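You operate a simulated robot arm through the tools that you are given. There is no shell and no other tool.

You run a simulated robot arm. Do the job below in one go: nothing can be reset, and whatever is moved stays where it is left.

JOB
Set the fixture up for the job sheet's mesh and test it.
Fine: the job sheet by the worm rack; worm in and clamped, slider on its mark, former in the worm, no shims.

It is judged by the outcome, as a careful person would: the job done as asked, and still so three seconds after it is handed in. It fails if anything else is knocked over, pushed out of place, dropped, spilled or broken. Flat cloth is picked up by pressing the open fingertips on it (5 to 10 N) and closing them slowly along it; thin cloth reads only 2 to 8 mm in the jaws.

ROBOT AND FRAMES
A 6-joint arm with a two-finger parallel gripper, fixed in place. Base frame: the origin is at the foot of the arm, x ahead of it, y to its left, z up; the work surface is at about z = 86.4. Readings come in cm, degrees, newtons and seconds.
With the tool pointing down near the work surface it reaches from about 26 to 68 cm from the base axis. Its first joint turns from -66.0 to 66.0 degrees. Payload 2.9 kg.
The TCP is the grasp point between the finger pads, 3 cm short of the fingertips. In the tool frame z runs along the fingers and y along their closing line. Largest opening 11 cm; finger width 2, thickness 1; the body of the gripper, 4.8 by 11.2 cm, starts 5.5 cm behind the TCP.
Orientation is that of the tool frame in the base frame, as a unit quaternion [x, y, z, w]. With the fingers straight down and closing along the base's y, the tool's x points along the base's -x, its y along +y and its z along -z.

CONTROLS
- The arm moves only by the tool step_arm. Its argument "deltas" is a list of rows, each an object of numbers (a shift or turn left out is 0, a gripper value left out holds the last): "dx", "dy", "dz": the shift along the tool's x, y, z in cm; "ax", "ay", "az": the turn, a rotation vector about the tool's x, y, z in degrees; "jaw": the finger opening in cm, from 0 to 11. In form: [{"dx": .., "dy": .., "dz": .., "ax": .., "ay": .., "az": .., "jaw": ..}, ...]. A call has 1 to 20 rows; each row shifts and turns the commanded pose from where the row before left it, along the tool's axes as they then stand. Each row takes 0.2 s and may step no farther than 5 cm and 8.6 degrees from the row before; otherwise, or with a gripper value out of range, the whole call is refused. A pose out of reach is approached as far as the arm can. The call stops where the force on the tool passes 70 N (or 10 N more than at its start, if that is more) or the arm is blocked; 0.2 s more then pass. Each finger travels about 10.8 cm/s and halts on what it meets, pressing with about 34 N; the grip force reading is that of the motor and also rises with nothing between the fingers. The clock runs only during rows and for 0.2 s after the last one: add rows that do not move to give the fingers time. The reply holds the time, the measured pose of the TCP, the force on the tool along the base axes, the opening and the grip force, in the units named above and with some noise, with the torque about the TCP (base axes, N m) and any sound that the robot's microphone picked up.
- Cameras (640 x 400 px; columns grow to the right, rows downward): "scene" is fixed at [5.34, 41.43, 140.16]; the picture's right is [-0.93, -0.37, 0.00], its down [-0.14, 0.36, -0.92] and it looks along [0.34, -0.86, -0.39] (base axes); focal length 328 px, centre (320, 200). "wrist" rides on the gripper at [7.2, 1.7, -10.3] in the tool frame; the picture's right is [-0.23, 0.97, 0.00], its down [-0.76, -0.18, -0.62] and it looks along [-0.61, -0.14, 0.78] (tool axes); focal length 222 px, centre (320, 200). There is no depth. A picture from a camera that has moved, and an enlarged one, comes with that camera's place and axes in the base frame and with its lens.
- grab_frame(camera): a new picture of that camera. The clock stands still meanwhile.
- zoom(camera, box): a new picture of the part [left, top, right, bottom] of that camera's present view, enlarged. The clock stands still meanwhile.
- close_job(): hands the job in; it is judged then, once.

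Places have to be worked out from the pictures, the camera data and where the tool is seen. Open the gripper and draw the arm clear of the work before you hand the job in, unless the task says otherwise.

The tools are called as a command line: name --argument value ..., lists and objects as JSON in quotes. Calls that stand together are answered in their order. step_arm: Moves the arm, as the interface text tells. Its arguments: {"type":"object","properties":{"deltas":{"type":"array","items":{"type":"object","properties":{"dx":{"type":"number"},"dy":{"type":"number"},"dz":{"type":"number"},"ax":{"type":"number"},"ay":{"type":"number"},"az":{"type":"number"},"jaw":{"type":"number"}}}}},"required":["deltas"]} The other tools are called the same way: grab_frame (camera) takes a picture; zoom (camera, box) takes an enlarged picture of a part of a camera's view; close_job () hands the job in.

At the start:

```text
t: 0.0
position: [36.42, 0.22, 124.24]
tool_rot: [0.0, 1.0, 0.0, -0.001]
wrist_force: [0.1, 0.0, 0.0]
torque: [-0.01, 0.01, 0.01]
width: 11.01
finger_force: 0.0
```

scene: 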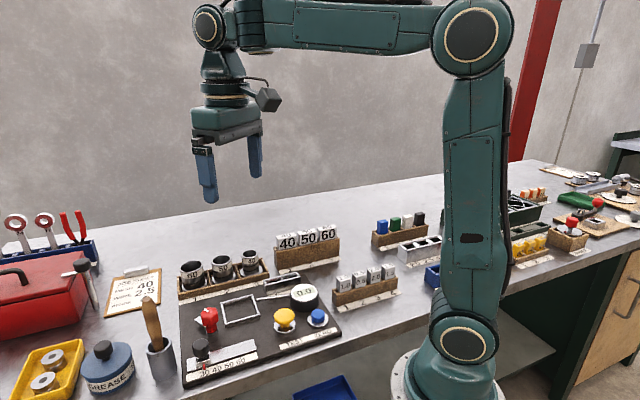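
wrist: 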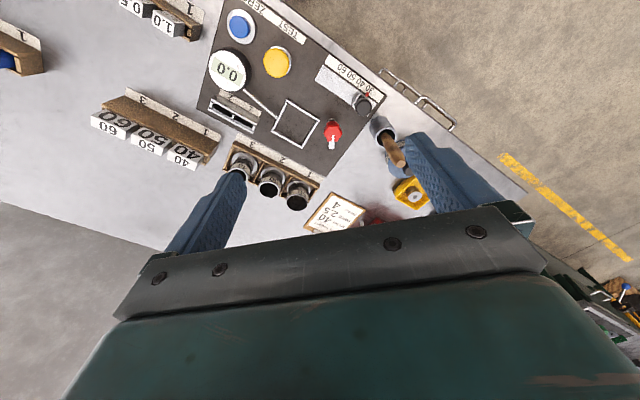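

I start by looking closely at the scene: the job sheet, the racks and the fixture.

zoom --camera "scene" --box '[90, 250, 190, 330]'

zoom --camera "scene" --box '[170, 220, 350, 390]'

zoom --camera "scene" --box '[320, 190, 450, 310]'

zoom --camera "wrist" --box '[180, 0, 400, 160]'

zoom --camera "wrist" --box '[200, 100, 440, 240]'

```text
5.00 times, centred on (140, 290) of scene
camera zoom: at [5.34, 41.43, 140.16], right [-0.93, -0.37, 0.0], down [-0.14, 0.36, -0.92], along [0.34, -0.86, -0.39], focal length 1641 px, centre (1220, -250)
```

zoom: 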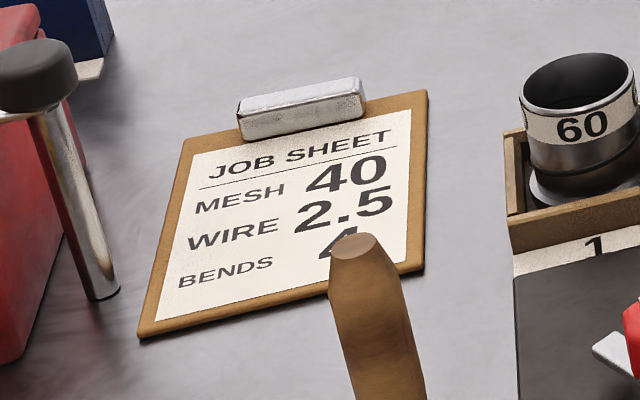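

```text
2.35 times, centred on (260, 305) of scene
camera zoom: at [5.34, 41.43, 140.16], right [-0.93, -0.37, 0.0], down [-0.14, 0.36, -0.92], along [0.34, -0.86, -0.39], focal length 772 px, centre (461, -47)
```

zoom: 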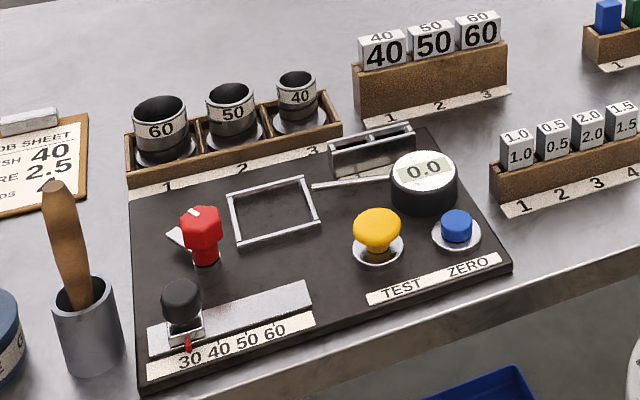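

```text
3.33 times, centred on (385, 250) of scene
camera zoom: at [5.34, 41.43, 140.16], right [-0.93, -0.37, 0.0], down [-0.14, 0.36, -0.92], along [0.34, -0.86, -0.39], focal length 1094 px, centre (103, 33)
```

zoom: 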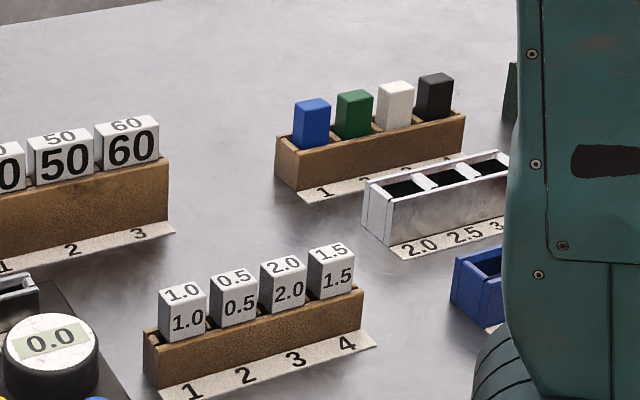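

```text
2.50 times, centred on (290, 80) of wrist
camera zoom: at [29.13, 1.97, 134.57], right [0.23, 0.97, 0.0], down [0.76, -0.18, 0.62], along [0.61, -0.14, -0.78], focal length 555 px, centre (395, 500)
```

zoom: 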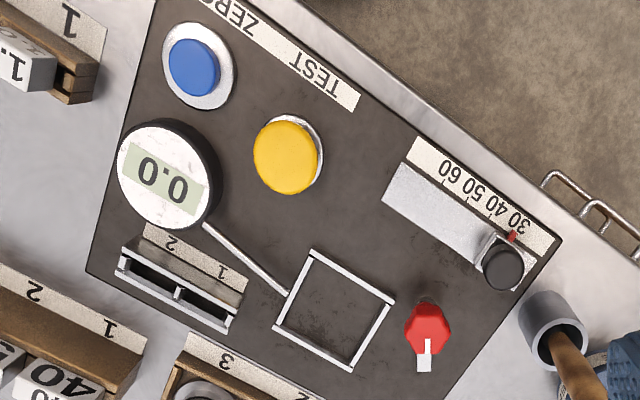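

```text
2.67 times, centred on (320, 170) of wrist
camera zoom: at [29.13, 1.97, 134.57], right [0.23, 0.97, 0.0], down [0.76, -0.18, 0.62], along [0.61, -0.14, -0.78], focal length 592 px, centre (320, 280)
```

zoom: 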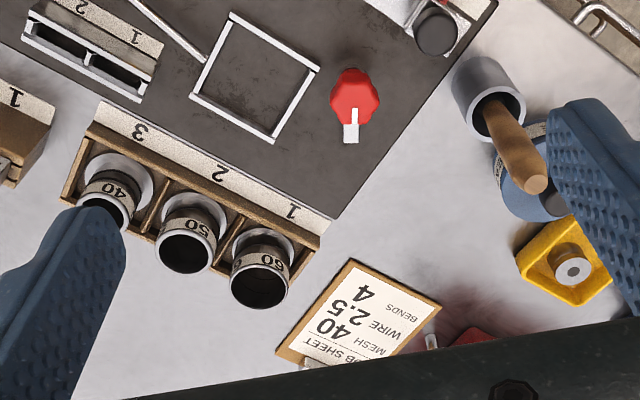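

The job sheet says mesh 40, wire 2.5 and 4 bends. The hollow "worms" 60/50/40 stand in rack slots 1–3, and a second rack holds blocks 40/50/60, which look like the formers. I move over the rack side for closer views.

step_arm --deltas '[{"dx": 1.0, "dy": -3.3, "dz": 2}, {"dx": 1.0, "dy": -3.3, "dz": 2}, {"dx": 1.0, "dy": -3.3, "dz": 2}, {"dx": 1.0, "dy": -3.3, "dz": 2}, {"dx": 1.0, "dy": -3.3, "dz": 2}, {"dx": 1.0, "dy": -3.3, "dz": 2}]'

grab_frame --camera "wrist"

grab_frame --camera "scene"

```text
t: 1.4
position: [30.46, -19.79, 112.23]
tool_rot: [0.0, 1.0, -0.001, -0.001]
wrist_force: [-0.2, -1.1, -0.2]
torque: [0.02, 0.03, 0.01]
width: 10.99
finger_force: 0.0
```

```text
taken
camera wrist: at [23.13, -18.09, 122.62], right [0.23, 0.97, 0.0], down [0.76, -0.18, 0.62], along [0.61, -0.14, -0.78], focal length 222 px, centre (320, 200)
```

wrist: 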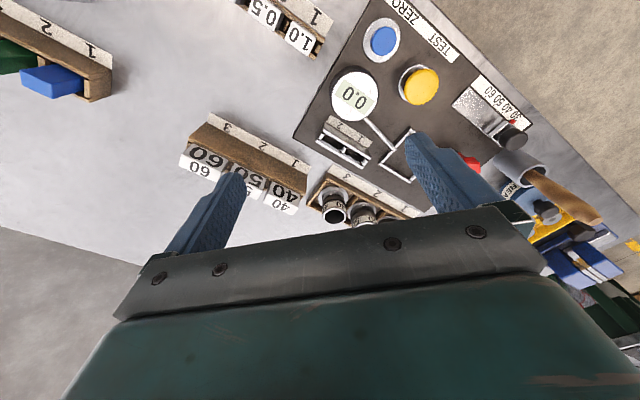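

```text
taken
```

scene: 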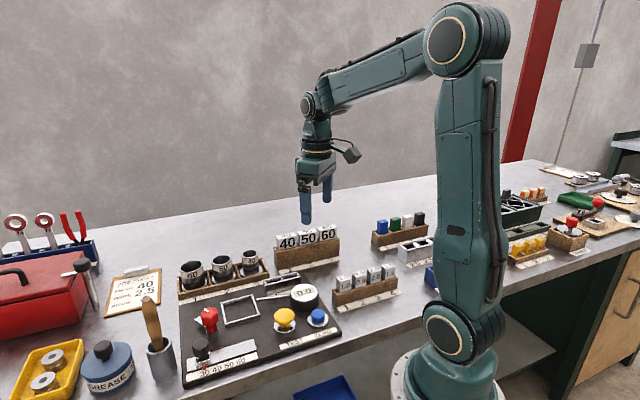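

I zoom in on the former rack, the worm rack and the fixture from this viewpoint.

zoom --camera "wrist" --box '[170, 100, 330, 220]'

zoom --camera "wrist" --box '[300, 90, 420, 230]'

zoom --camera "wrist" --box '[0, 0, 160, 110]'

zoom --camera "wrist" --box '[300, 0, 540, 160]'

zoom --camera "scene" --box '[170, 245, 350, 320]'

zoom --camera "scene" --box '[500, 150, 640, 270]'

```text
3.33 times, centred on (250, 160) of wrist
camera zoom: at [23.13, -18.09, 122.62], right [0.23, 0.97, 0.0], down [0.76, -0.18, 0.62], along [0.61, -0.14, -0.78], focal length 740 px, centre (553, 333)
```

zoom: 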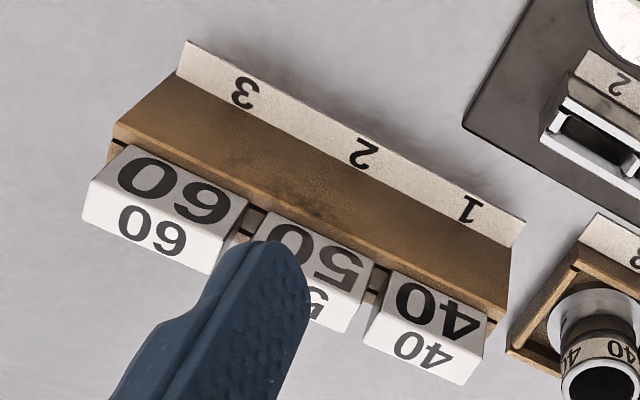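

```text
2.86 times, centred on (360, 160) of wrist
camera zoom: at [23.13, -18.09, 122.62], right [0.23, 0.97, 0.0], down [0.76, -0.18, 0.62], along [0.61, -0.14, -0.78], focal length 635 px, centre (206, 314)
```

zoom: 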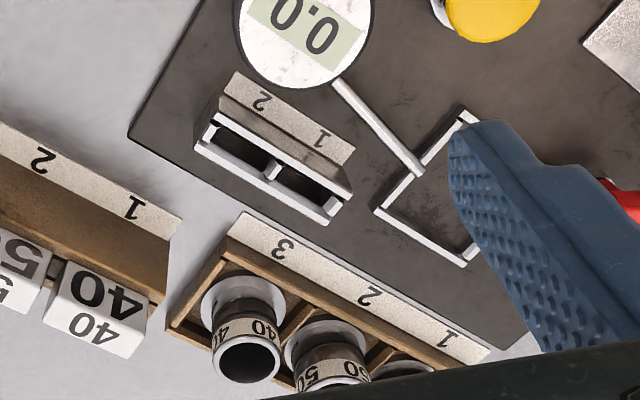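

```text
3.64 times, centred on (80, 55) of wrist
camera zoom: at [23.13, -18.09, 122.62], right [0.23, 0.97, 0.0], down [0.76, -0.18, 0.62], along [0.61, -0.14, -0.78], focal length 808 px, centre (1193, 727)
```

zoom: 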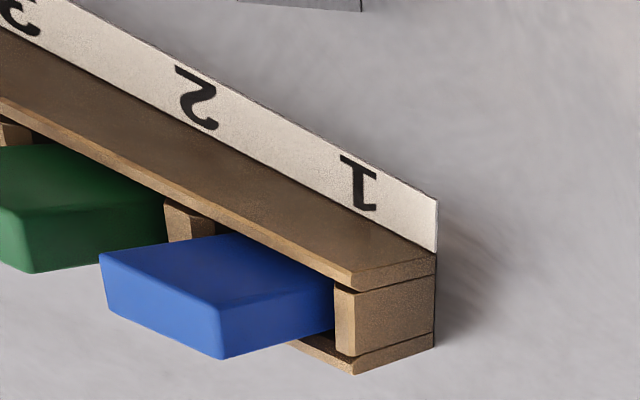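

```text
2.50 times, centred on (420, 80) of wrist
camera zoom: at [23.13, -18.09, 122.62], right [0.23, 0.97, 0.0], down [0.76, -0.18, 0.62], along [0.61, -0.14, -0.78], focal length 555 px, centre (70, 500)
```

zoom: 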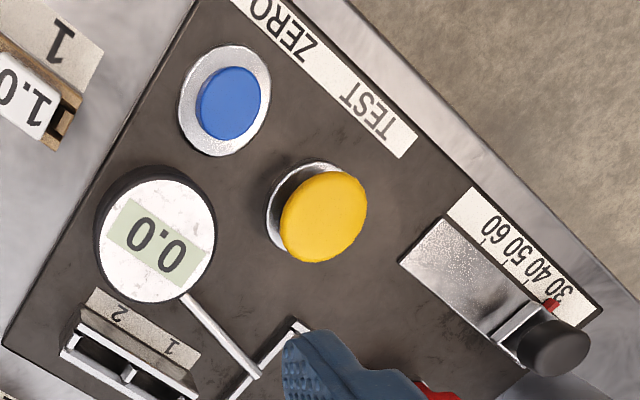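

```text
3.56 times, centred on (260, 282) of scene
camera zoom: at [5.34, 41.43, 140.16], right [-0.93, -0.37, 0.0], down [-0.14, 0.36, -0.92], along [0.34, -0.86, -0.39], focal length 1167 px, centre (533, -93)
```

zoom: 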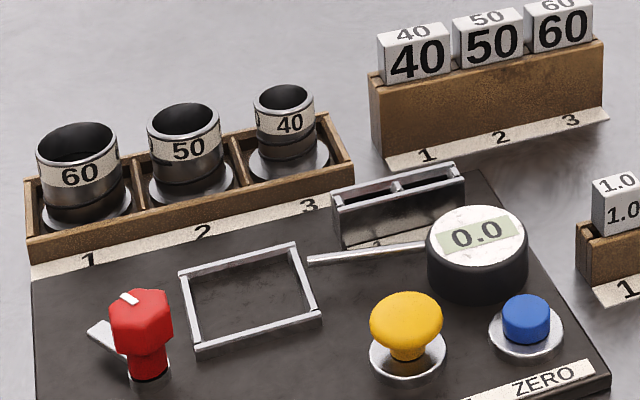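

```text
3.33 times, centred on (570, 210) of scene
camera zoom: at [5.34, 41.43, 140.16], right [-0.93, -0.37, 0.0], down [-0.14, 0.36, -0.92], along [0.34, -0.86, -0.39], focal length 1094 px, centre (-513, 167)
```

zoom: 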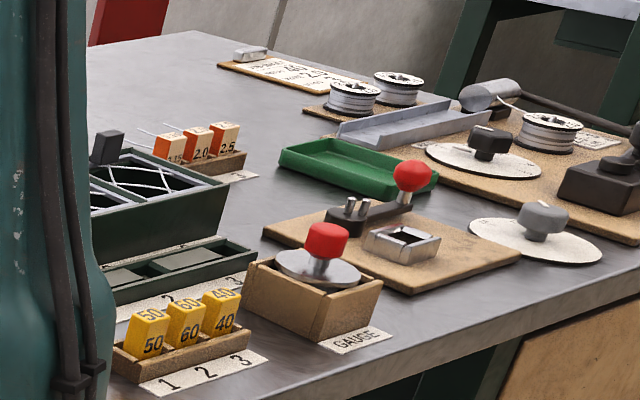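

The 40 worm is in slot 3 near (50.5,-21.7), the former 40 is near (44.2,-30), the nest frame is centred near (44,-6.5), the clamp knob is near (45.3,0.9) and the slider knob near (42.7,7). I move over the fixture for a close view of it.

step_arm --deltas '[{"dy": 4, "dz": 0.5}, {"dy": 4, "dz": 0.5}, {"dy": 4, "dz": 0.5}, {"dy": 4, "dz": 0.5}, {"dy": 4, "dz": 0.5}]'

grab_frame --camera "wrist"

zoom --camera "wrist" --box '[230, 0, 440, 130]'

zoom --camera "wrist" --box '[220, 90, 420, 215]'

zoom --camera "scene" --box '[175, 325, 275, 390]'

zoom --camera "scene" --box '[180, 280, 280, 345]'

```text
t: 2.6
position: [30.33, 0.34, 109.68]
tool_rot: [0.001, 1.0, 0.0, 0.0]
wrist_force: [0.3, -0.2, -0.7]
torque: [-0.03, 0.03, 0.02]
width: 10.99
finger_force: 0.1
```

```text
taken
camera wrist: at [22.97, 2.08, 120.1], right [0.23, 0.97, 0.0], down [0.76, -0.18, 0.62], along [0.61, -0.14, -0.78], focal length 222 px, centre (320, 200)
```

wrist: 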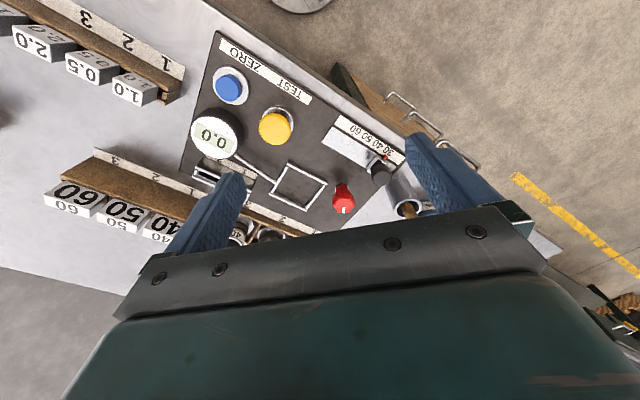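

```text
3.05 times, centred on (335, 65) of wrist
camera zoom: at [22.97, 2.08, 120.1], right [0.23, 0.97, 0.0], down [0.76, -0.18, 0.62], along [0.61, -0.14, -0.78], focal length 677 px, centre (274, 611)
```

zoom: 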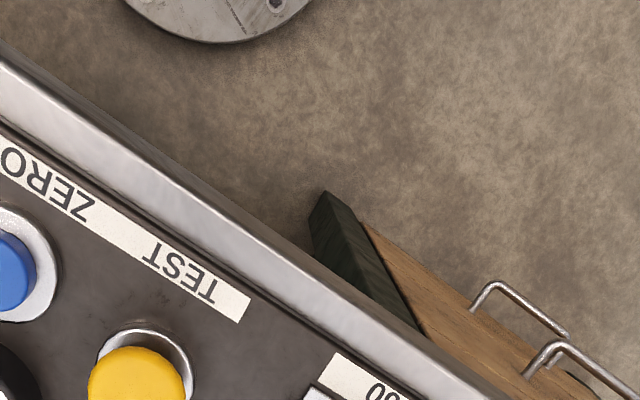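

```text
3.20 times, centred on (320, 152) of wrist
camera zoom: at [22.97, 2.08, 120.1], right [0.23, 0.97, 0.0], down [0.76, -0.18, 0.62], along [0.61, -0.14, -0.78], focal length 711 px, centre (320, 352)
```

zoom: 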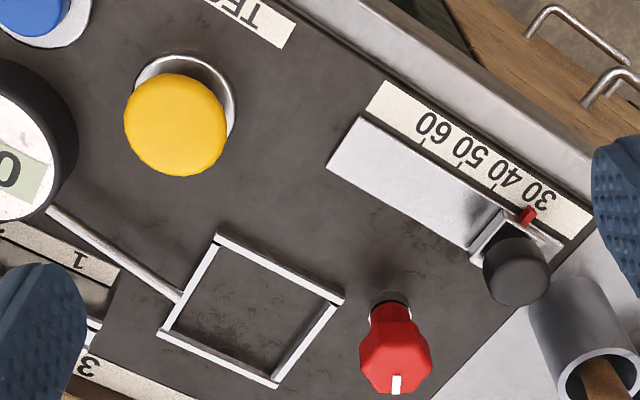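

```text
6.15 times, centred on (225, 358) of scene
camera zoom: at [5.34, 41.43, 140.16], right [-0.93, -0.37, 0.0], down [-0.14, 0.36, -0.92], along [0.34, -0.86, -0.39], focal length 2020 px, centre (905, -769)
```

zoom: 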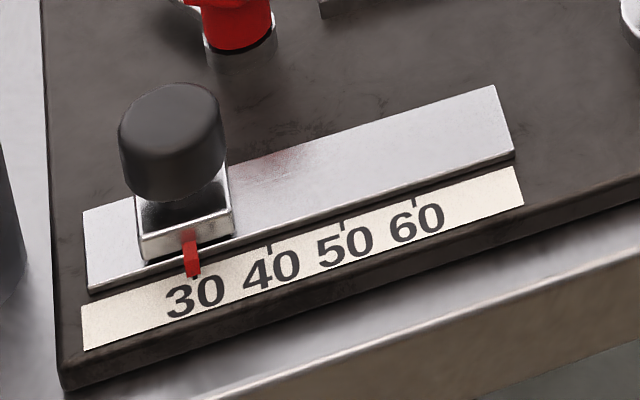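

```text
6.15 times, centred on (230, 312) of scene
camera zoom: at [5.34, 41.43, 140.16], right [-0.93, -0.37, 0.0], down [-0.14, 0.36, -0.92], along [0.34, -0.86, -0.39], focal length 2020 px, centre (874, -492)
```

zoom: 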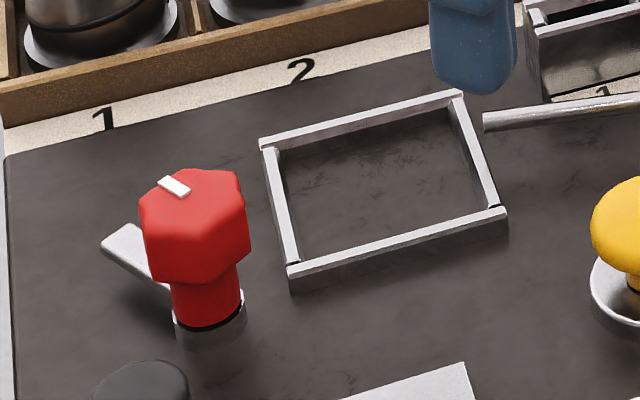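

The slider pointer sits at 30 and the clamp lever points roughly along +x, away from the nest. I turn the tool 45° so the jaws close across the racks and move above the 40 worm.

step_arm --deltas '[{"az": -7.5}, {"az": -7.5}, {"az": -7.5}, {"az": -7.5}, {"az": -7.5}, {"az": -7.5}, {"dx": 0.18, "dy": -4.26, "dz": 0.7}, {"dx": 0.18, "dy": -4.26, "dz": 0.7}, {"dx": 0.18, "dy": -4.26, "dz": 0.7}, {"dx": 0.18, "dy": -4.26, "dz": 0.7}, {"dx": 0.18, "dy": -4.26, "dz": 0.7}, {"dx": 0.18, "dy": -4.26, "dz": 0.7}, {"dx": 0.18, "dy": -4.26, "dz": 0.7}]'

grab_frame --camera "wrist"

grab_frame --camera "scene"

zoom --camera "wrist" --box '[220, 60, 420, 185]'

```text
t: 5.4
position: [50.65, -21.76, 105.03]
tool_rot: [-0.383, 0.924, -0.001, 0.0]
wrist_force: [-0.2, -0.4, -0.1]
torque: [0.0, 0.01, 0.0]
width: 11.0
finger_force: 0.1
```

```text
taken
camera wrist: at [44.27, -25.58, 115.43], right [-0.53, 0.85, 0.0], down [0.66, 0.41, 0.62], along [0.53, 0.33, -0.78], focal length 222 px, centre (320, 200)
```

wrist: 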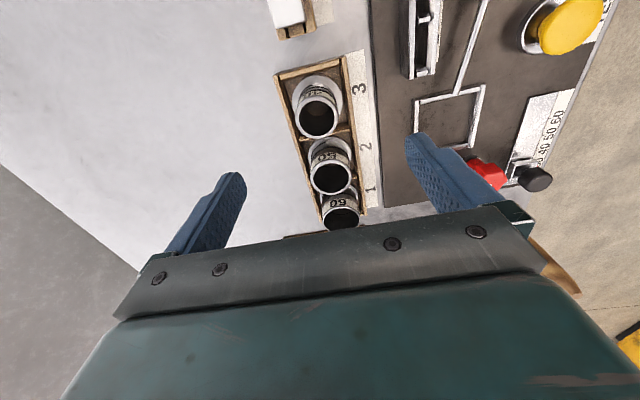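

```text
taken
```

scene: 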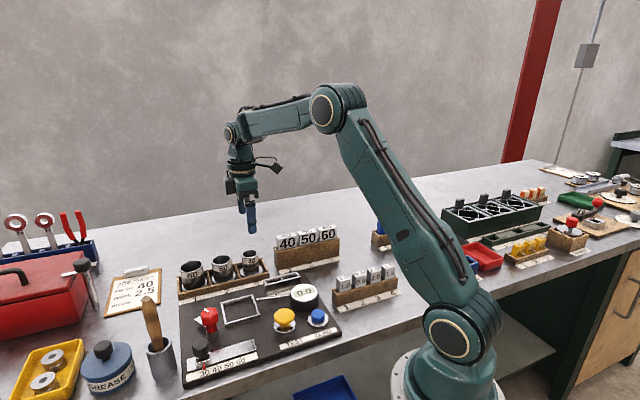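

```text
3.20 times, centred on (320, 122) of wrist
camera zoom: at [44.27, -25.58, 115.43], right [-0.53, 0.85, 0.0], down [0.66, 0.41, 0.62], along [0.53, 0.33, -0.78], focal length 711 px, centre (320, 448)
```

zoom: 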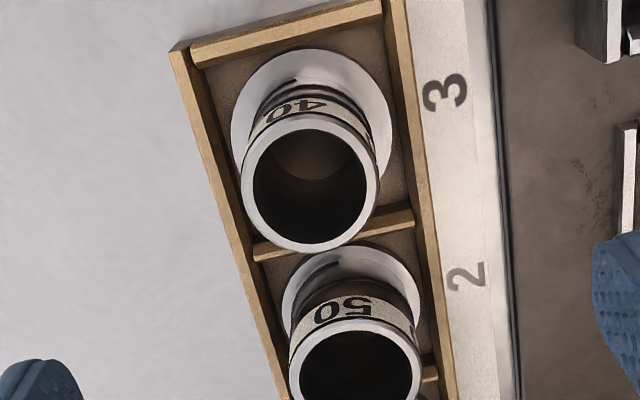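

The 40 worm's top centre works out to about (50.85,-21.85,92.6), roughly 4.4 cm across. I narrow the jaws to 7, centre over it, go partway down and check.

step_arm --deltas '[{"dx": -0.08, "dy": -0.2, "jaw": 7}, {"dz": 2}, {"dz": 2}, {"dz": 2}, {}]'

grab_frame --camera "wrist"

zoom --camera "scene" --box '[170, 200, 350, 310]'

```text
t: 6.6
position: [50.71, -21.57, 98.93]
tool_rot: [-0.383, 0.924, 0.0, 0.001]
wrist_force: [-0.1, -0.8, -1.1]
torque: [0.04, -0.01, 0.0]
width: 7.0
finger_force: 0.0
```

```text
taken
camera wrist: at [44.35, -25.51, 109.32], right [-0.53, 0.85, 0.0], down [0.66, 0.41, 0.62], along [0.53, 0.33, -0.78], focal length 222 px, centre (320, 200)
```

wrist: 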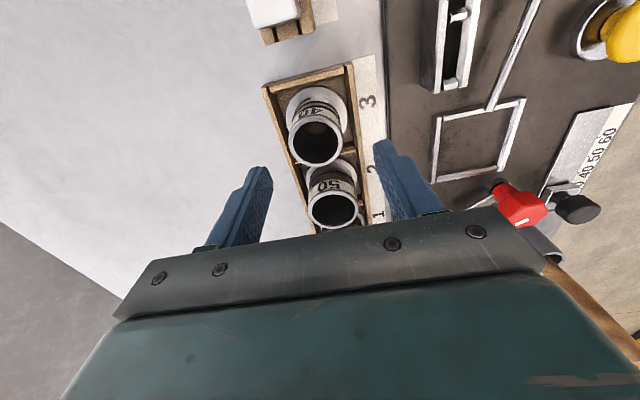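

```text
3.56 times, centred on (260, 255) of scene
camera zoom: at [5.34, 41.43, 140.16], right [-0.93, -0.37, 0.0], down [-0.14, 0.36, -0.92], along [0.34, -0.86, -0.39], focal length 1167 px, centre (533, 4)
```

zoom: 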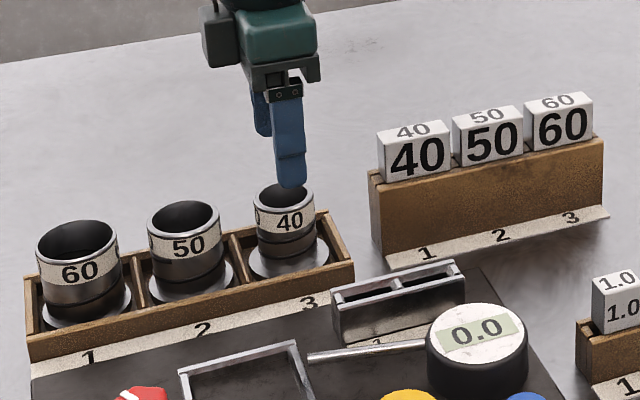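

I zoom the wrist view to measure the offset of the worm from the jaw centre line.

zoom --camera "wrist" --box '[250, 60, 390, 200]'

```text
2.86 times, centred on (320, 130) of wrist
camera zoom: at [44.35, -25.51, 109.32], right [-0.53, 0.85, 0.0], down [0.66, 0.41, 0.62], along [0.53, 0.33, -0.78], focal length 635 px, centre (320, 400)
```

zoom: 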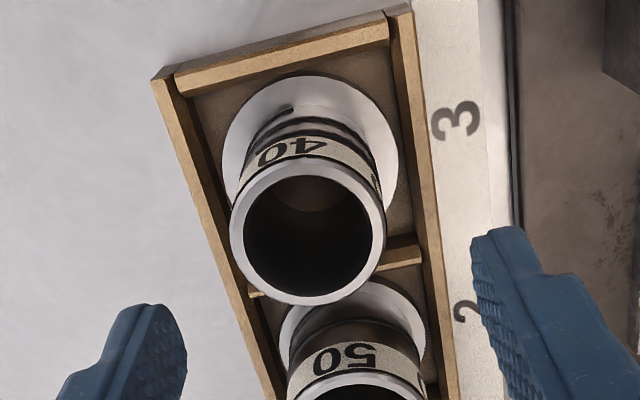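

The worm sits about 0.33 cm toward tool −y, so I correct for that. Then I descend to z≈92.4 and close.

step_arm --deltas '[{"dy": -0.32}, {"dz": 2}, {"dz": 2}, {"dz": 1.5}, {"dz": 1.0}, {}]'

zoom --camera "scene" --box '[170, 200, 350, 310]'

grab_frame --camera "wrist"

```text
t: 8.0
position: [51.12, -21.91, 92.26]
tool_rot: [-0.382, 0.924, 0.0, 0.001]
wrist_force: [0.1, 0.6, -0.2]
torque: [-0.01, -0.01, -0.01]
width: 6.98
finger_force: 0.0
```

```text
3.56 times, centred on (260, 255) of scene
camera zoom: at [5.34, 41.43, 140.16], right [-0.93, -0.37, 0.0], down [-0.14, 0.36, -0.92], along [0.34, -0.86, -0.39], focal length 1167 px, centre (533, 4)
```

zoom: 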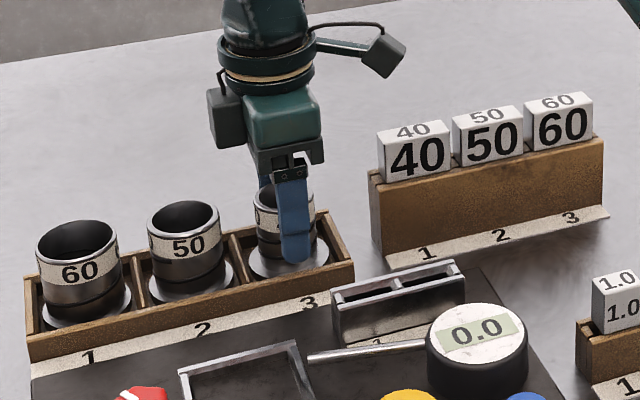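

```text
taken
camera wrist: at [44.84, -25.89, 102.6], right [-0.53, 0.85, 0.0], down [0.66, 0.41, 0.62], along [0.53, 0.33, -0.78], focal length 222 px, centre (320, 200)
```

wrist: 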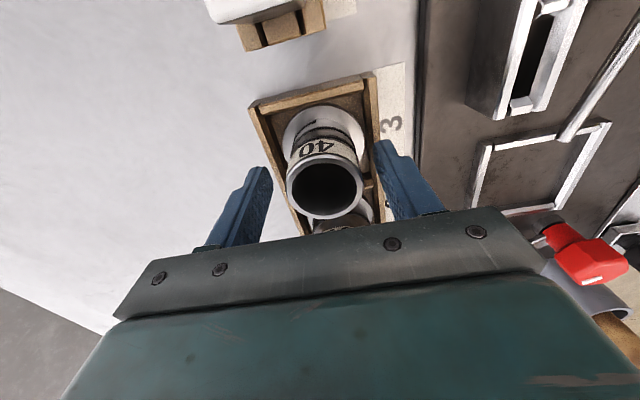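

The worm is centred in the jaws, so I close and let the grip settle.

step_arm --deltas '[{"jaw": 5.2}, {"jaw": 4.6}, {"jaw": 3.5}, {"jaw": 3.5}, {}]'

zoom --camera "wrist" --box '[240, 60, 400, 220]'

```text
t: 9.2
position: [51.16, -21.97, 92.18]
tool_rot: [-0.383, 0.924, 0.0, 0.0]
wrist_force: [-1.3, 1.4, 0.0]
torque: [0.02, -0.03, 0.02]
width: 4.37
finger_force: 33.7
```

```text
2.50 times, centred on (320, 140) of wrist
camera zoom: at [44.84, -25.89, 102.61], right [-0.53, 0.85, 0.0], down [0.66, 0.41, 0.62], along [0.53, 0.33, -0.78], focal length 555 px, centre (320, 350)
```

zoom: 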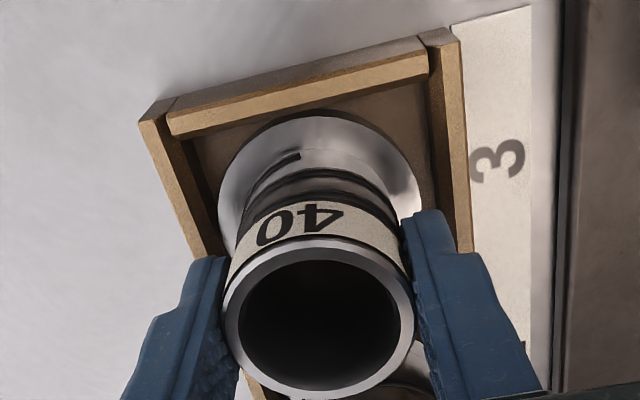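

The worm is held at 4.37 cm. I lift it straight up and carry it over the nest.

step_arm --deltas '[{"dz": -1}, {"dz": -2}, {"dz": -3}, {"dz": -4}, {"dx": -1.17, "dy": 3.2}, {"dx": -1.17, "dy": 3.2}, {"dx": -1.17, "dy": 3.2}, {"dx": -1.17, "dy": 3.2}, {"dx": -1.17, "dy": 3.2}, {}]'

grab_frame --camera "wrist"

grab_frame --camera "scene"

zoom --camera "wrist" --box '[220, 40, 420, 220]'

zoom --camera "scene" --box '[180, 220, 320, 330]'

```text
t: 11.4
position: [43.62, -6.24, 102.15]
tool_rot: [-0.382, 0.924, -0.001, 0.0]
wrist_force: [0.3, 0.4, -2.9]
torque: [0.0, 0.02, 0.01]
width: 4.37
finger_force: 33.5
```

```text
taken
camera wrist: at [37.29, -10.1, 112.62], right [-0.53, 0.85, 0.0], down [0.66, 0.41, 0.62], along [0.53, 0.33, -0.78], focal length 222 px, centre (320, 200)
```

wrist: 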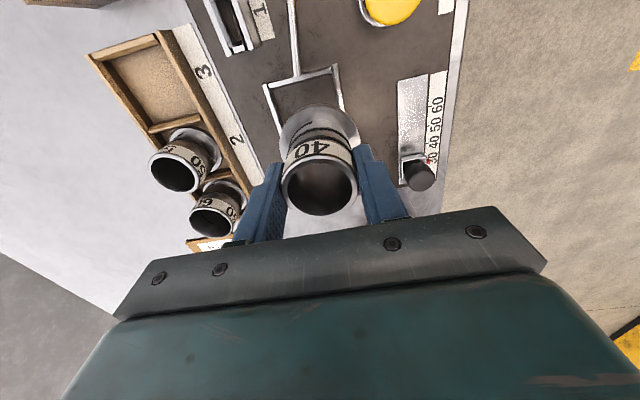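

```text
taken
```

scene: 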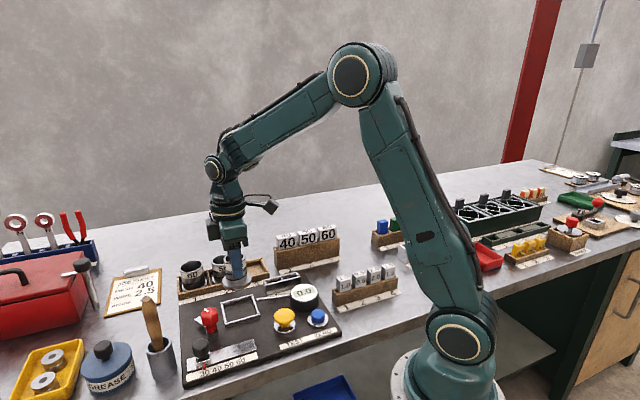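

```text
2.22 times, centred on (320, 130) of wrist
camera zoom: at [37.29, -10.1, 112.62], right [-0.53, 0.85, 0.0], down [0.66, 0.41, 0.62], along [0.53, 0.33, -0.78], focal length 494 px, centre (320, 356)
```

zoom: 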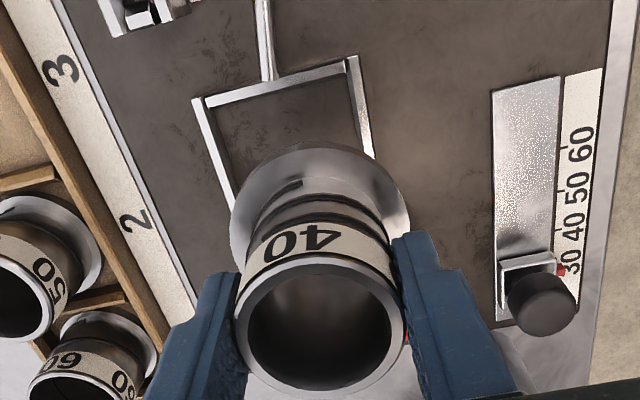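

```text
3.64 times, centred on (250, 275) of scene
camera zoom: at [5.34, 41.44, 140.16], right [-0.93, -0.37, 0.0], down [-0.14, 0.36, -0.92], along [0.34, -0.86, -0.39], focal length 1193 px, centre (574, -73)
```

zoom: 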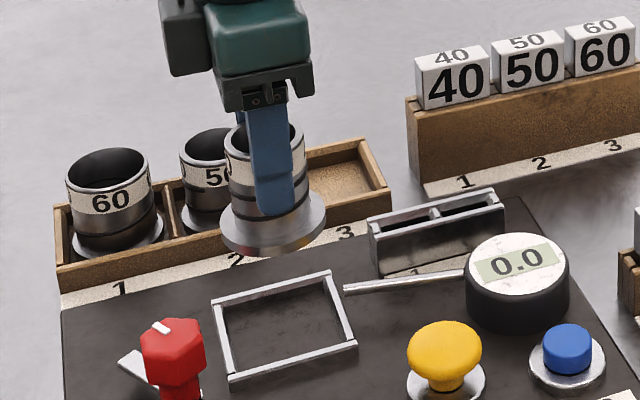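

The frame corners from both cameras put the nest centre at about (44.2,-6.9). I shift there and descend until the worm flange is just above the frame bars, to line it up by sight.

step_arm --deltas '[{"dx": 0.06, "dy": -0.88}, {"dz": 2}, {"dz": 2}, {"dz": 1.5}, {}]'

zoom --camera "wrist" --box '[220, 40, 420, 220]'

zoom --camera "scene" --box '[190, 240, 300, 330]'

```text
t: 12.6
position: [44.42, -7.0, 96.72]
tool_rot: [-0.382, 0.924, 0.0, 0.0]
wrist_force: [0.0, -1.0, -4.0]
torque: [-0.01, 0.03, -0.01]
width: 4.38
finger_force: 33.8
```

```text
2.22 times, centred on (320, 130) of wrist
camera zoom: at [38.11, -10.89, 107.21], right [-0.53, 0.85, 0.0], down [0.66, 0.41, 0.62], along [0.53, 0.33, -0.78], focal length 494 px, centre (320, 356)
```

zoom: 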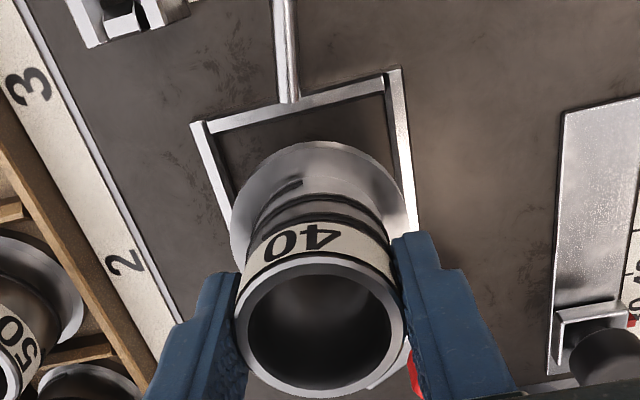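

```text
4.44 times, centred on (245, 285) of scene
camera zoom: at [5.34, 41.43, 140.16], right [-0.93, -0.37, 0.0], down [-0.14, 0.36, -0.92], along [0.34, -0.86, -0.39], focal length 1459 px, centre (653, -178)
```

zoom: 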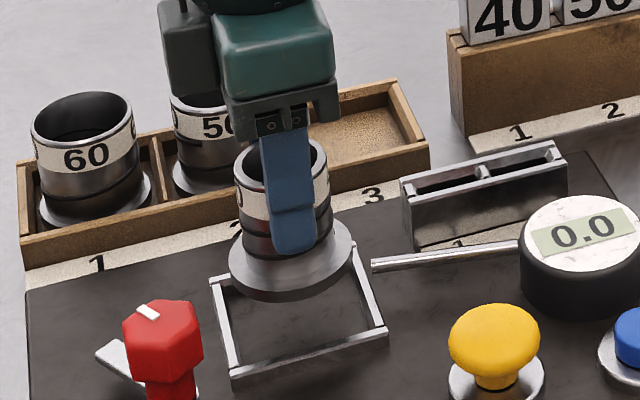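

The nest centre comes out at (44.2,-7.0) with the bar tops at z≈88.6. The flange is about 6.0 cm and the opening about 6.35 cm. I nudge −0.2 in x, lower to just above the bars and check the alignment at high zoom.

step_arm --deltas '[{"dx": 0.14, "dy": 0.14}, {"dz": 1}, {"dz": 0.9}, {}]'

zoom --camera "wrist" --box '[250, 60, 390, 170]'

zoom --camera "scene" --box '[200, 260, 270, 330]'

```text
t: 13.6
position: [44.25, -7.0, 94.9]
tool_rot: [-0.383, 0.924, 0.001, 0.0]
wrist_force: [-0.4, -0.1, -3.6]
torque: [-0.01, 0.02, -0.02]
width: 4.37
finger_force: 34.1
```

```text
3.64 times, centred on (320, 115) of wrist
camera zoom: at [37.89, -10.92, 105.28], right [-0.53, 0.85, 0.0], down [0.66, 0.41, 0.62], along [0.53, 0.33, -0.78], focal length 808 px, centre (320, 509)
```

zoom: 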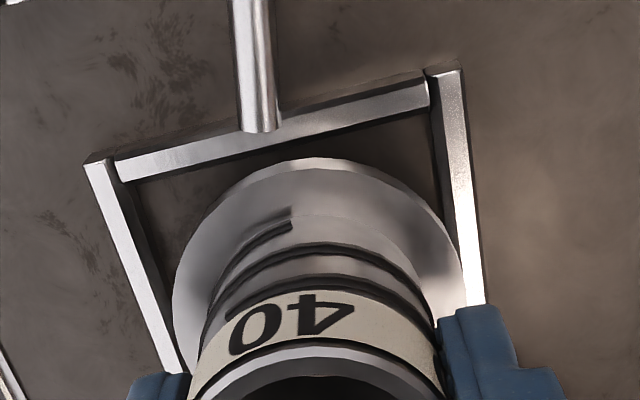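

```text
5.71 times, centred on (235, 295) of scene
camera zoom: at [5.34, 41.43, 140.16], right [-0.93, -0.37, 0.0], down [-0.14, 0.36, -0.92], along [0.34, -0.86, -0.39], focal length 1875 px, centre (806, -343)
```

zoom: 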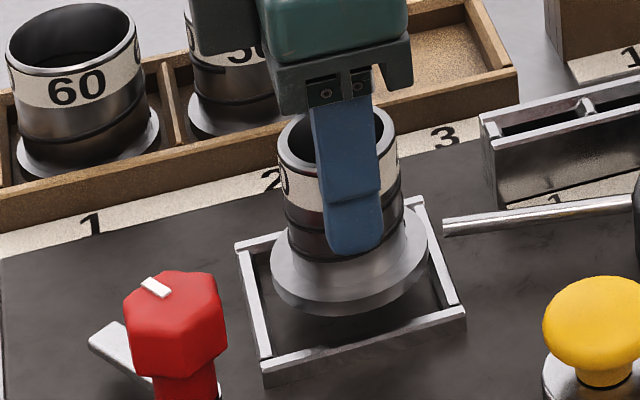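

The flange is nearly centred: about 0.14 cm is needed toward tool −y, and the u direction is within 0.1 cm. I correct and lower gently in small steps, watching the force.

step_arm --deltas '[{"dy": -0.14}, {"dz": 0.4}, {"dz": 0.4}, {"dz": 0.3}, {}]'

zoom --camera "scene" --box '[200, 260, 270, 330]'

zoom --camera "wrist" --box '[250, 60, 390, 170]'

```text
t: 14.8
position: [44.32, -6.99, 93.68]
tool_rot: [-0.383, 0.924, 0.001, 0.0]
wrist_force: [0.6, 0.0, -2.1]
torque: [0.03, -0.02, -0.03]
width: 4.38
finger_force: 33.8
```

```text
5.71 times, centred on (235, 295) of scene
camera zoom: at [5.34, 41.44, 140.16], right [-0.93, -0.37, 0.0], down [-0.14, 0.36, -0.92], along [0.34, -0.86, -0.39], focal length 1875 px, centre (806, -343)
```

zoom: 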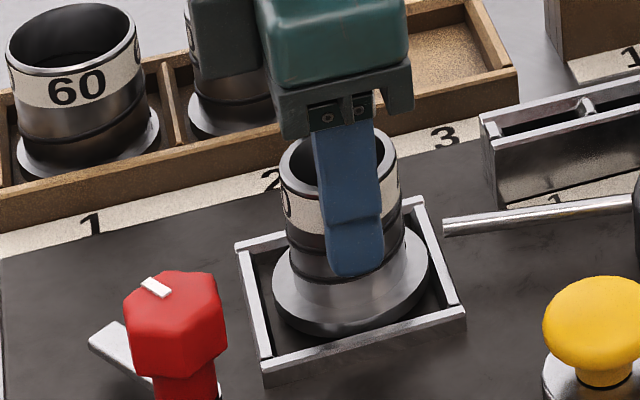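

```text
3.64 times, centred on (320, 115) of wrist
camera zoom: at [38.0, -10.98, 104.17], right [-0.53, 0.85, 0.0], down [0.66, 0.41, 0.62], along [0.53, 0.33, -0.78], focal length 808 px, centre (320, 509)
```

zoom: 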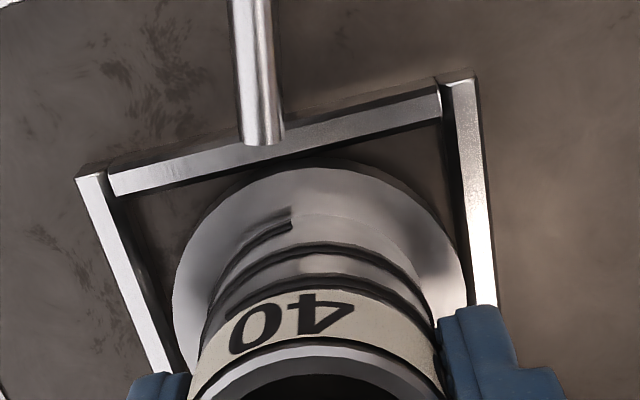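

The flange now looks inside the frame outline. I keep lowering in 0.2 cm steps.

step_arm --deltas '[{"dz": 0.2}, {"dz": 0.2}, {}]'

zoom --camera "scene" --box '[200, 260, 270, 330]'

```text
t: 15.6
position: [44.46, -7.04, 93.34]
tool_rot: [-0.384, 0.923, -0.001, 0.0]
wrist_force: [7.2, 7.3, -0.1]
torque: [0.35, -0.29, 0.0]
width: 4.39
finger_force: 34.0
```

```text
5.71 times, centred on (235, 295) of scene
camera zoom: at [5.35, 41.45, 140.15], right [-0.93, -0.37, 0.0], down [-0.14, 0.36, -0.92], along [0.34, -0.86, -0.39], focal length 1875 px, centre (806, -343)
```

zoom: 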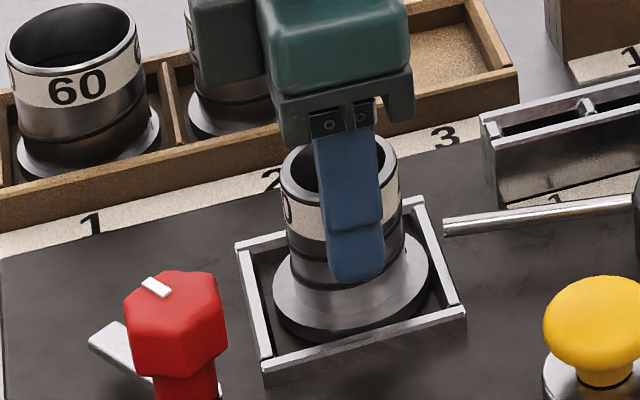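

A 10 N push along (+,+) shows the flange touching the rod-side bar. I shift 0.15 cm away from it and keep lowering.

step_arm --deltas '[{"dx": -0.15}, {"dz": 0.15}, {}]'

zoom --camera "wrist" --box '[250, 60, 390, 170]'

```text
t: 16.4
position: [44.28, -7.05, 93.31]
tool_rot: [-0.383, 0.924, 0.0, -0.001]
wrist_force: [2.8, 1.7, -3.0]
torque: [0.07, -0.16, 0.04]
width: 4.37
finger_force: 34.0
```

```text
3.64 times, centred on (320, 115) of wrist
camera zoom: at [38.01, -10.93, 103.67], right [-0.53, 0.85, 0.0], down [0.67, 0.41, 0.62], along [0.53, 0.33, -0.78], focal length 808 px, centre (320, 509)
```

zoom: 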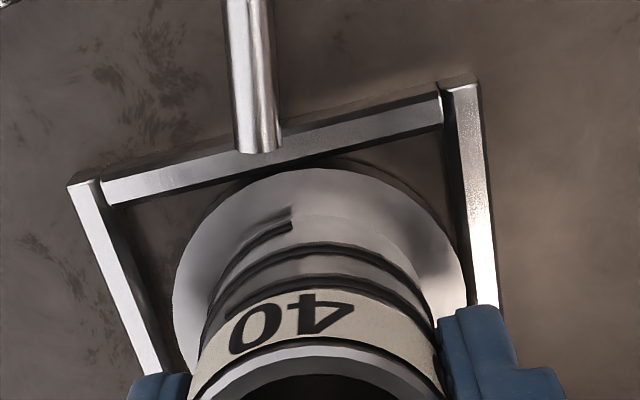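

The side force has dropped to about 3 N and the worm's weight is still on the wrist, so it isn't seated. I give a small extra shift and lower further.

step_arm --deltas '[{"dx": -0.06}, {"dz": 0.15}, {"dz": 0.15}, {}]'

zoom --camera "wrist" --box '[250, 60, 390, 170]'

zoom --camera "scene" --box '[200, 260, 270, 330]'

```text
t: 17.4
position: [44.45, -7.13, 93.07]
tool_rot: [-0.382, 0.924, -0.002, 0.001]
wrist_force: [-6.9, -5.2, 23.1]
torque: [0.37, 0.49, 0.03]
width: 4.38
finger_force: 34.2
```

```text
3.64 times, centred on (320, 115) of wrist
camera zoom: at [38.04, -10.89, 103.42], right [-0.53, 0.85, 0.0], down [0.66, 0.41, 0.62], along [0.53, 0.33, -0.78], focal length 808 px, centre (320, 509)
```

zoom: 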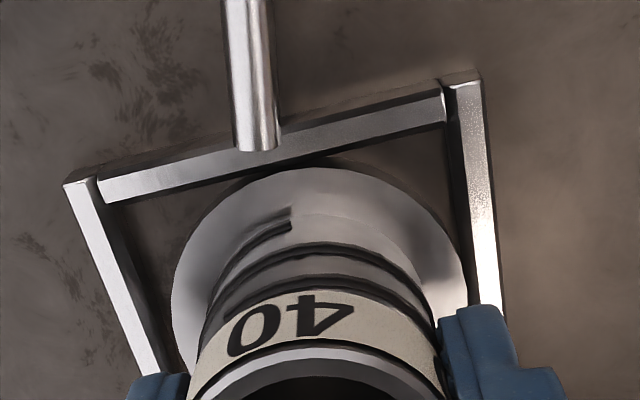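

```text
5.71 times, centred on (235, 295) of scene
camera zoom: at [5.29, 41.43, 140.16], right [-0.93, -0.37, 0.0], down [-0.14, 0.36, -0.92], along [0.34, -0.86, -0.39], focal length 1875 px, centre (806, -343)
```

zoom: 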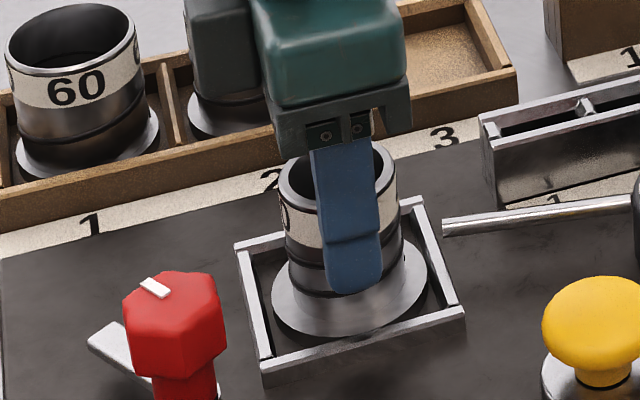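

There is 23 N upward at z=93.07, which fits the flange reaching the base plate, with a slight side load. I ease off by 0.1 cm, centre slightly and read the forces.

step_arm --deltas '[{"dz": -0.15}, {"dx": 0.07}, {}]'

step_arm --deltas '[{"dz": 0.1}, {}]'

```text
t: 18.2
position: [44.45, -7.04, 93.13]
tool_rot: [-0.383, 0.924, 0.001, 0.0]
wrist_force: [-0.4, 0.1, -3.7]
torque: [0.0, -0.01, 0.02]
width: 4.37
finger_force: 33.9
```

```text
t: 18.8
position: [44.45, -7.01, 93.04]
tool_rot: [-0.383, 0.924, 0.0, 0.0]
wrist_force: [-2.2, -1.1, 3.0]
torque: [0.1, 0.02, 0.03]
width: 4.39
finger_force: 33.8
```

Clean light contact, with no torque. I release the worm gently and check how it sits.

step_arm --deltas '[{"jaw": 4.8}, {"jaw": 5.6}, {"jaw": 6.2}, {}]'

step_arm --deltas '[{"dz": -2}, {"dz": -3}, {"dz": -4}, {"dz": -4}, {"dx": 2.0}, {"dx": 2}]'

grab_frame --camera "wrist"

zoom --camera "wrist" --box '[240, 40, 400, 160]'

zoom --camera "scene" --box '[190, 260, 270, 330]'

```text
t: 19.8
position: [44.57, -6.93, 92.98]
tool_rot: [-0.383, 0.924, 0.0, 0.0]
wrist_force: [-0.4, 0.2, -0.5]
torque: [-0.04, -0.08, -0.01]
width: 6.19
finger_force: 0.1
```

```text
t: 21.2
position: [41.73, -9.78, 106.04]
tool_rot: [-0.383, 0.924, 0.0, 0.0]
wrist_force: [0.0, -0.6, 0.0]
torque: [-0.01, 0.03, 0.02]
width: 6.19
finger_force: 0.1
```

```text
taken
camera wrist: at [35.41, -13.65, 116.39], right [-0.53, 0.85, 0.0], down [0.66, 0.41, 0.62], along [0.53, 0.33, -0.78], focal length 222 px, centre (320, 200)
```

wrist: 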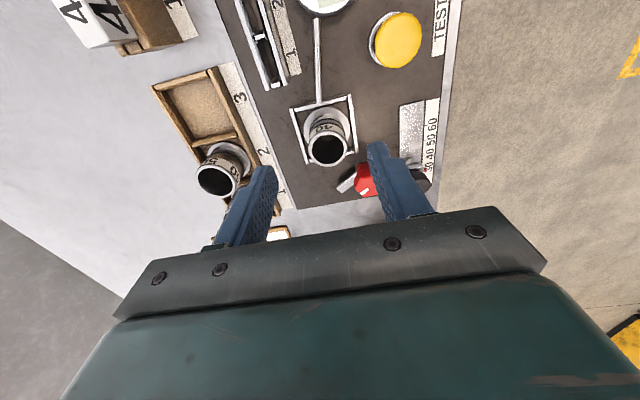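

```text
3.33 times, centred on (320, 100) of wrist
camera zoom: at [35.41, -13.65, 116.39], right [-0.53, 0.85, 0.0], down [0.66, 0.41, 0.62], along [0.53, 0.33, -0.78], focal length 740 px, centre (320, 533)
```

zoom: 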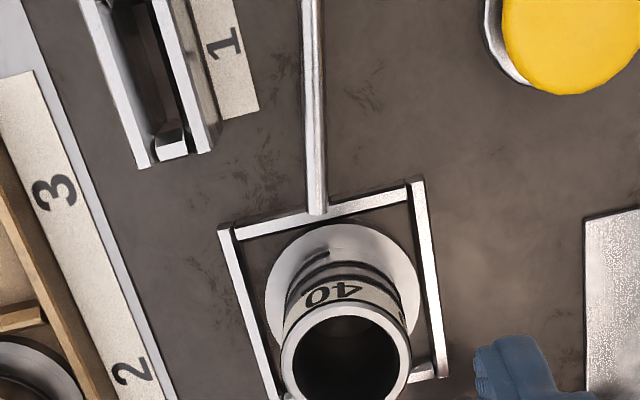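

```text
5.71 times, centred on (230, 295) of scene
camera zoom: at [5.34, 41.44, 140.16], right [-0.93, -0.37, 0.0], down [-0.14, 0.36, -0.92], along [0.34, -0.86, -0.39], focal length 1875 px, centre (834, -343)
```

zoom: 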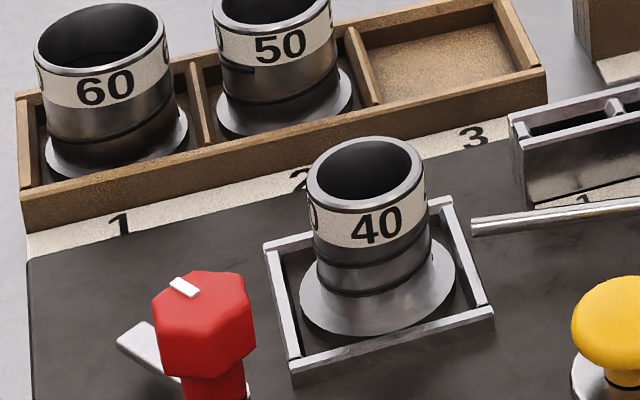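

The worm 40 stands upright in the nest. Next is the clamp: I move above the red knob near (45.3,0.9) to measure it and its lever.

step_arm --deltas '[{"dx": -3.36, "dy": 1.68, "dz": 0.6}, {"dx": -3.36, "dy": 1.68, "dz": 0.6}, {"dx": -3.36, "dy": 1.68, "dz": 0.6}, {}]'

grab_frame --camera "wrist"

zoom --camera "wrist" --box '[260, 60, 380, 170]'

zoom --camera "scene" --box '[180, 290, 240, 350]'

```text
t: 22.2
position: [45.12, 0.66, 104.25]
tool_rot: [-0.383, 0.924, 0.0, 0.001]
wrist_force: [-1.4, -0.7, -0.1]
torque: [-0.01, -0.01, 0.0]
width: 6.24
finger_force: 0.0
```

```text
taken
camera wrist: at [38.65, -3.34, 114.68], right [-0.53, 0.85, 0.0], down [0.66, 0.41, 0.62], along [0.53, 0.33, -0.78], focal length 222 px, centre (320, 200)
```

wrist: 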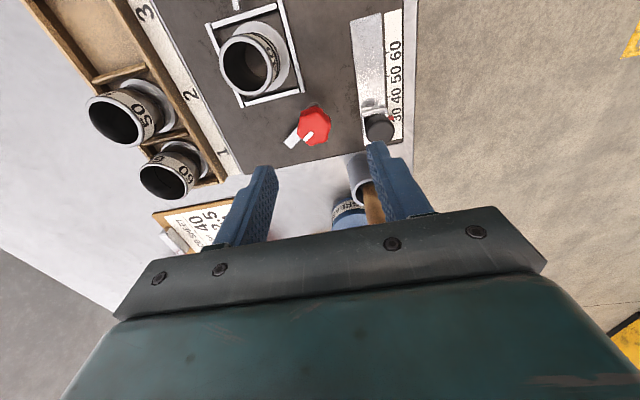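

```text
3.64 times, centred on (320, 115) of wrist
camera zoom: at [38.65, -3.34, 114.68], right [-0.53, 0.85, 0.0], down [0.66, 0.41, 0.62], along [0.53, 0.33, -0.78], focal length 808 px, centre (320, 509)
```

zoom: 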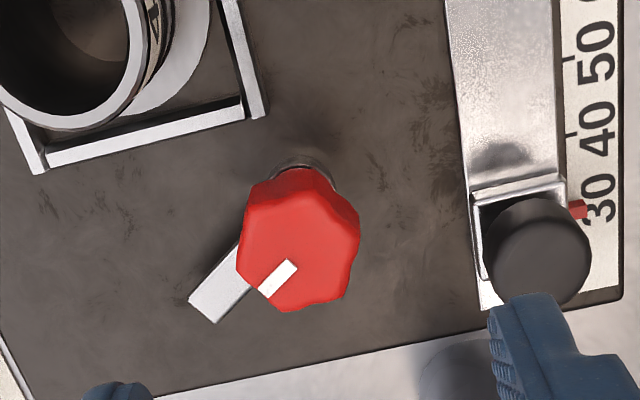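

```text
6.67 times, centred on (210, 320) of scene
camera zoom: at [5.34, 41.44, 140.16], right [-0.93, -0.37, 0.0], down [-0.14, 0.36, -0.92], along [0.34, -0.86, -0.39], focal length 2188 px, centre (1053, -600)
```

zoom: 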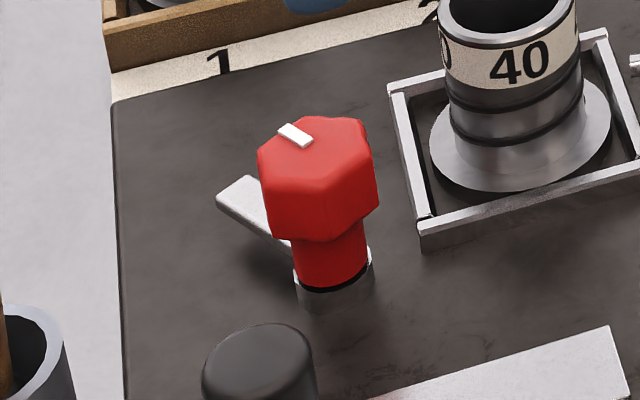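

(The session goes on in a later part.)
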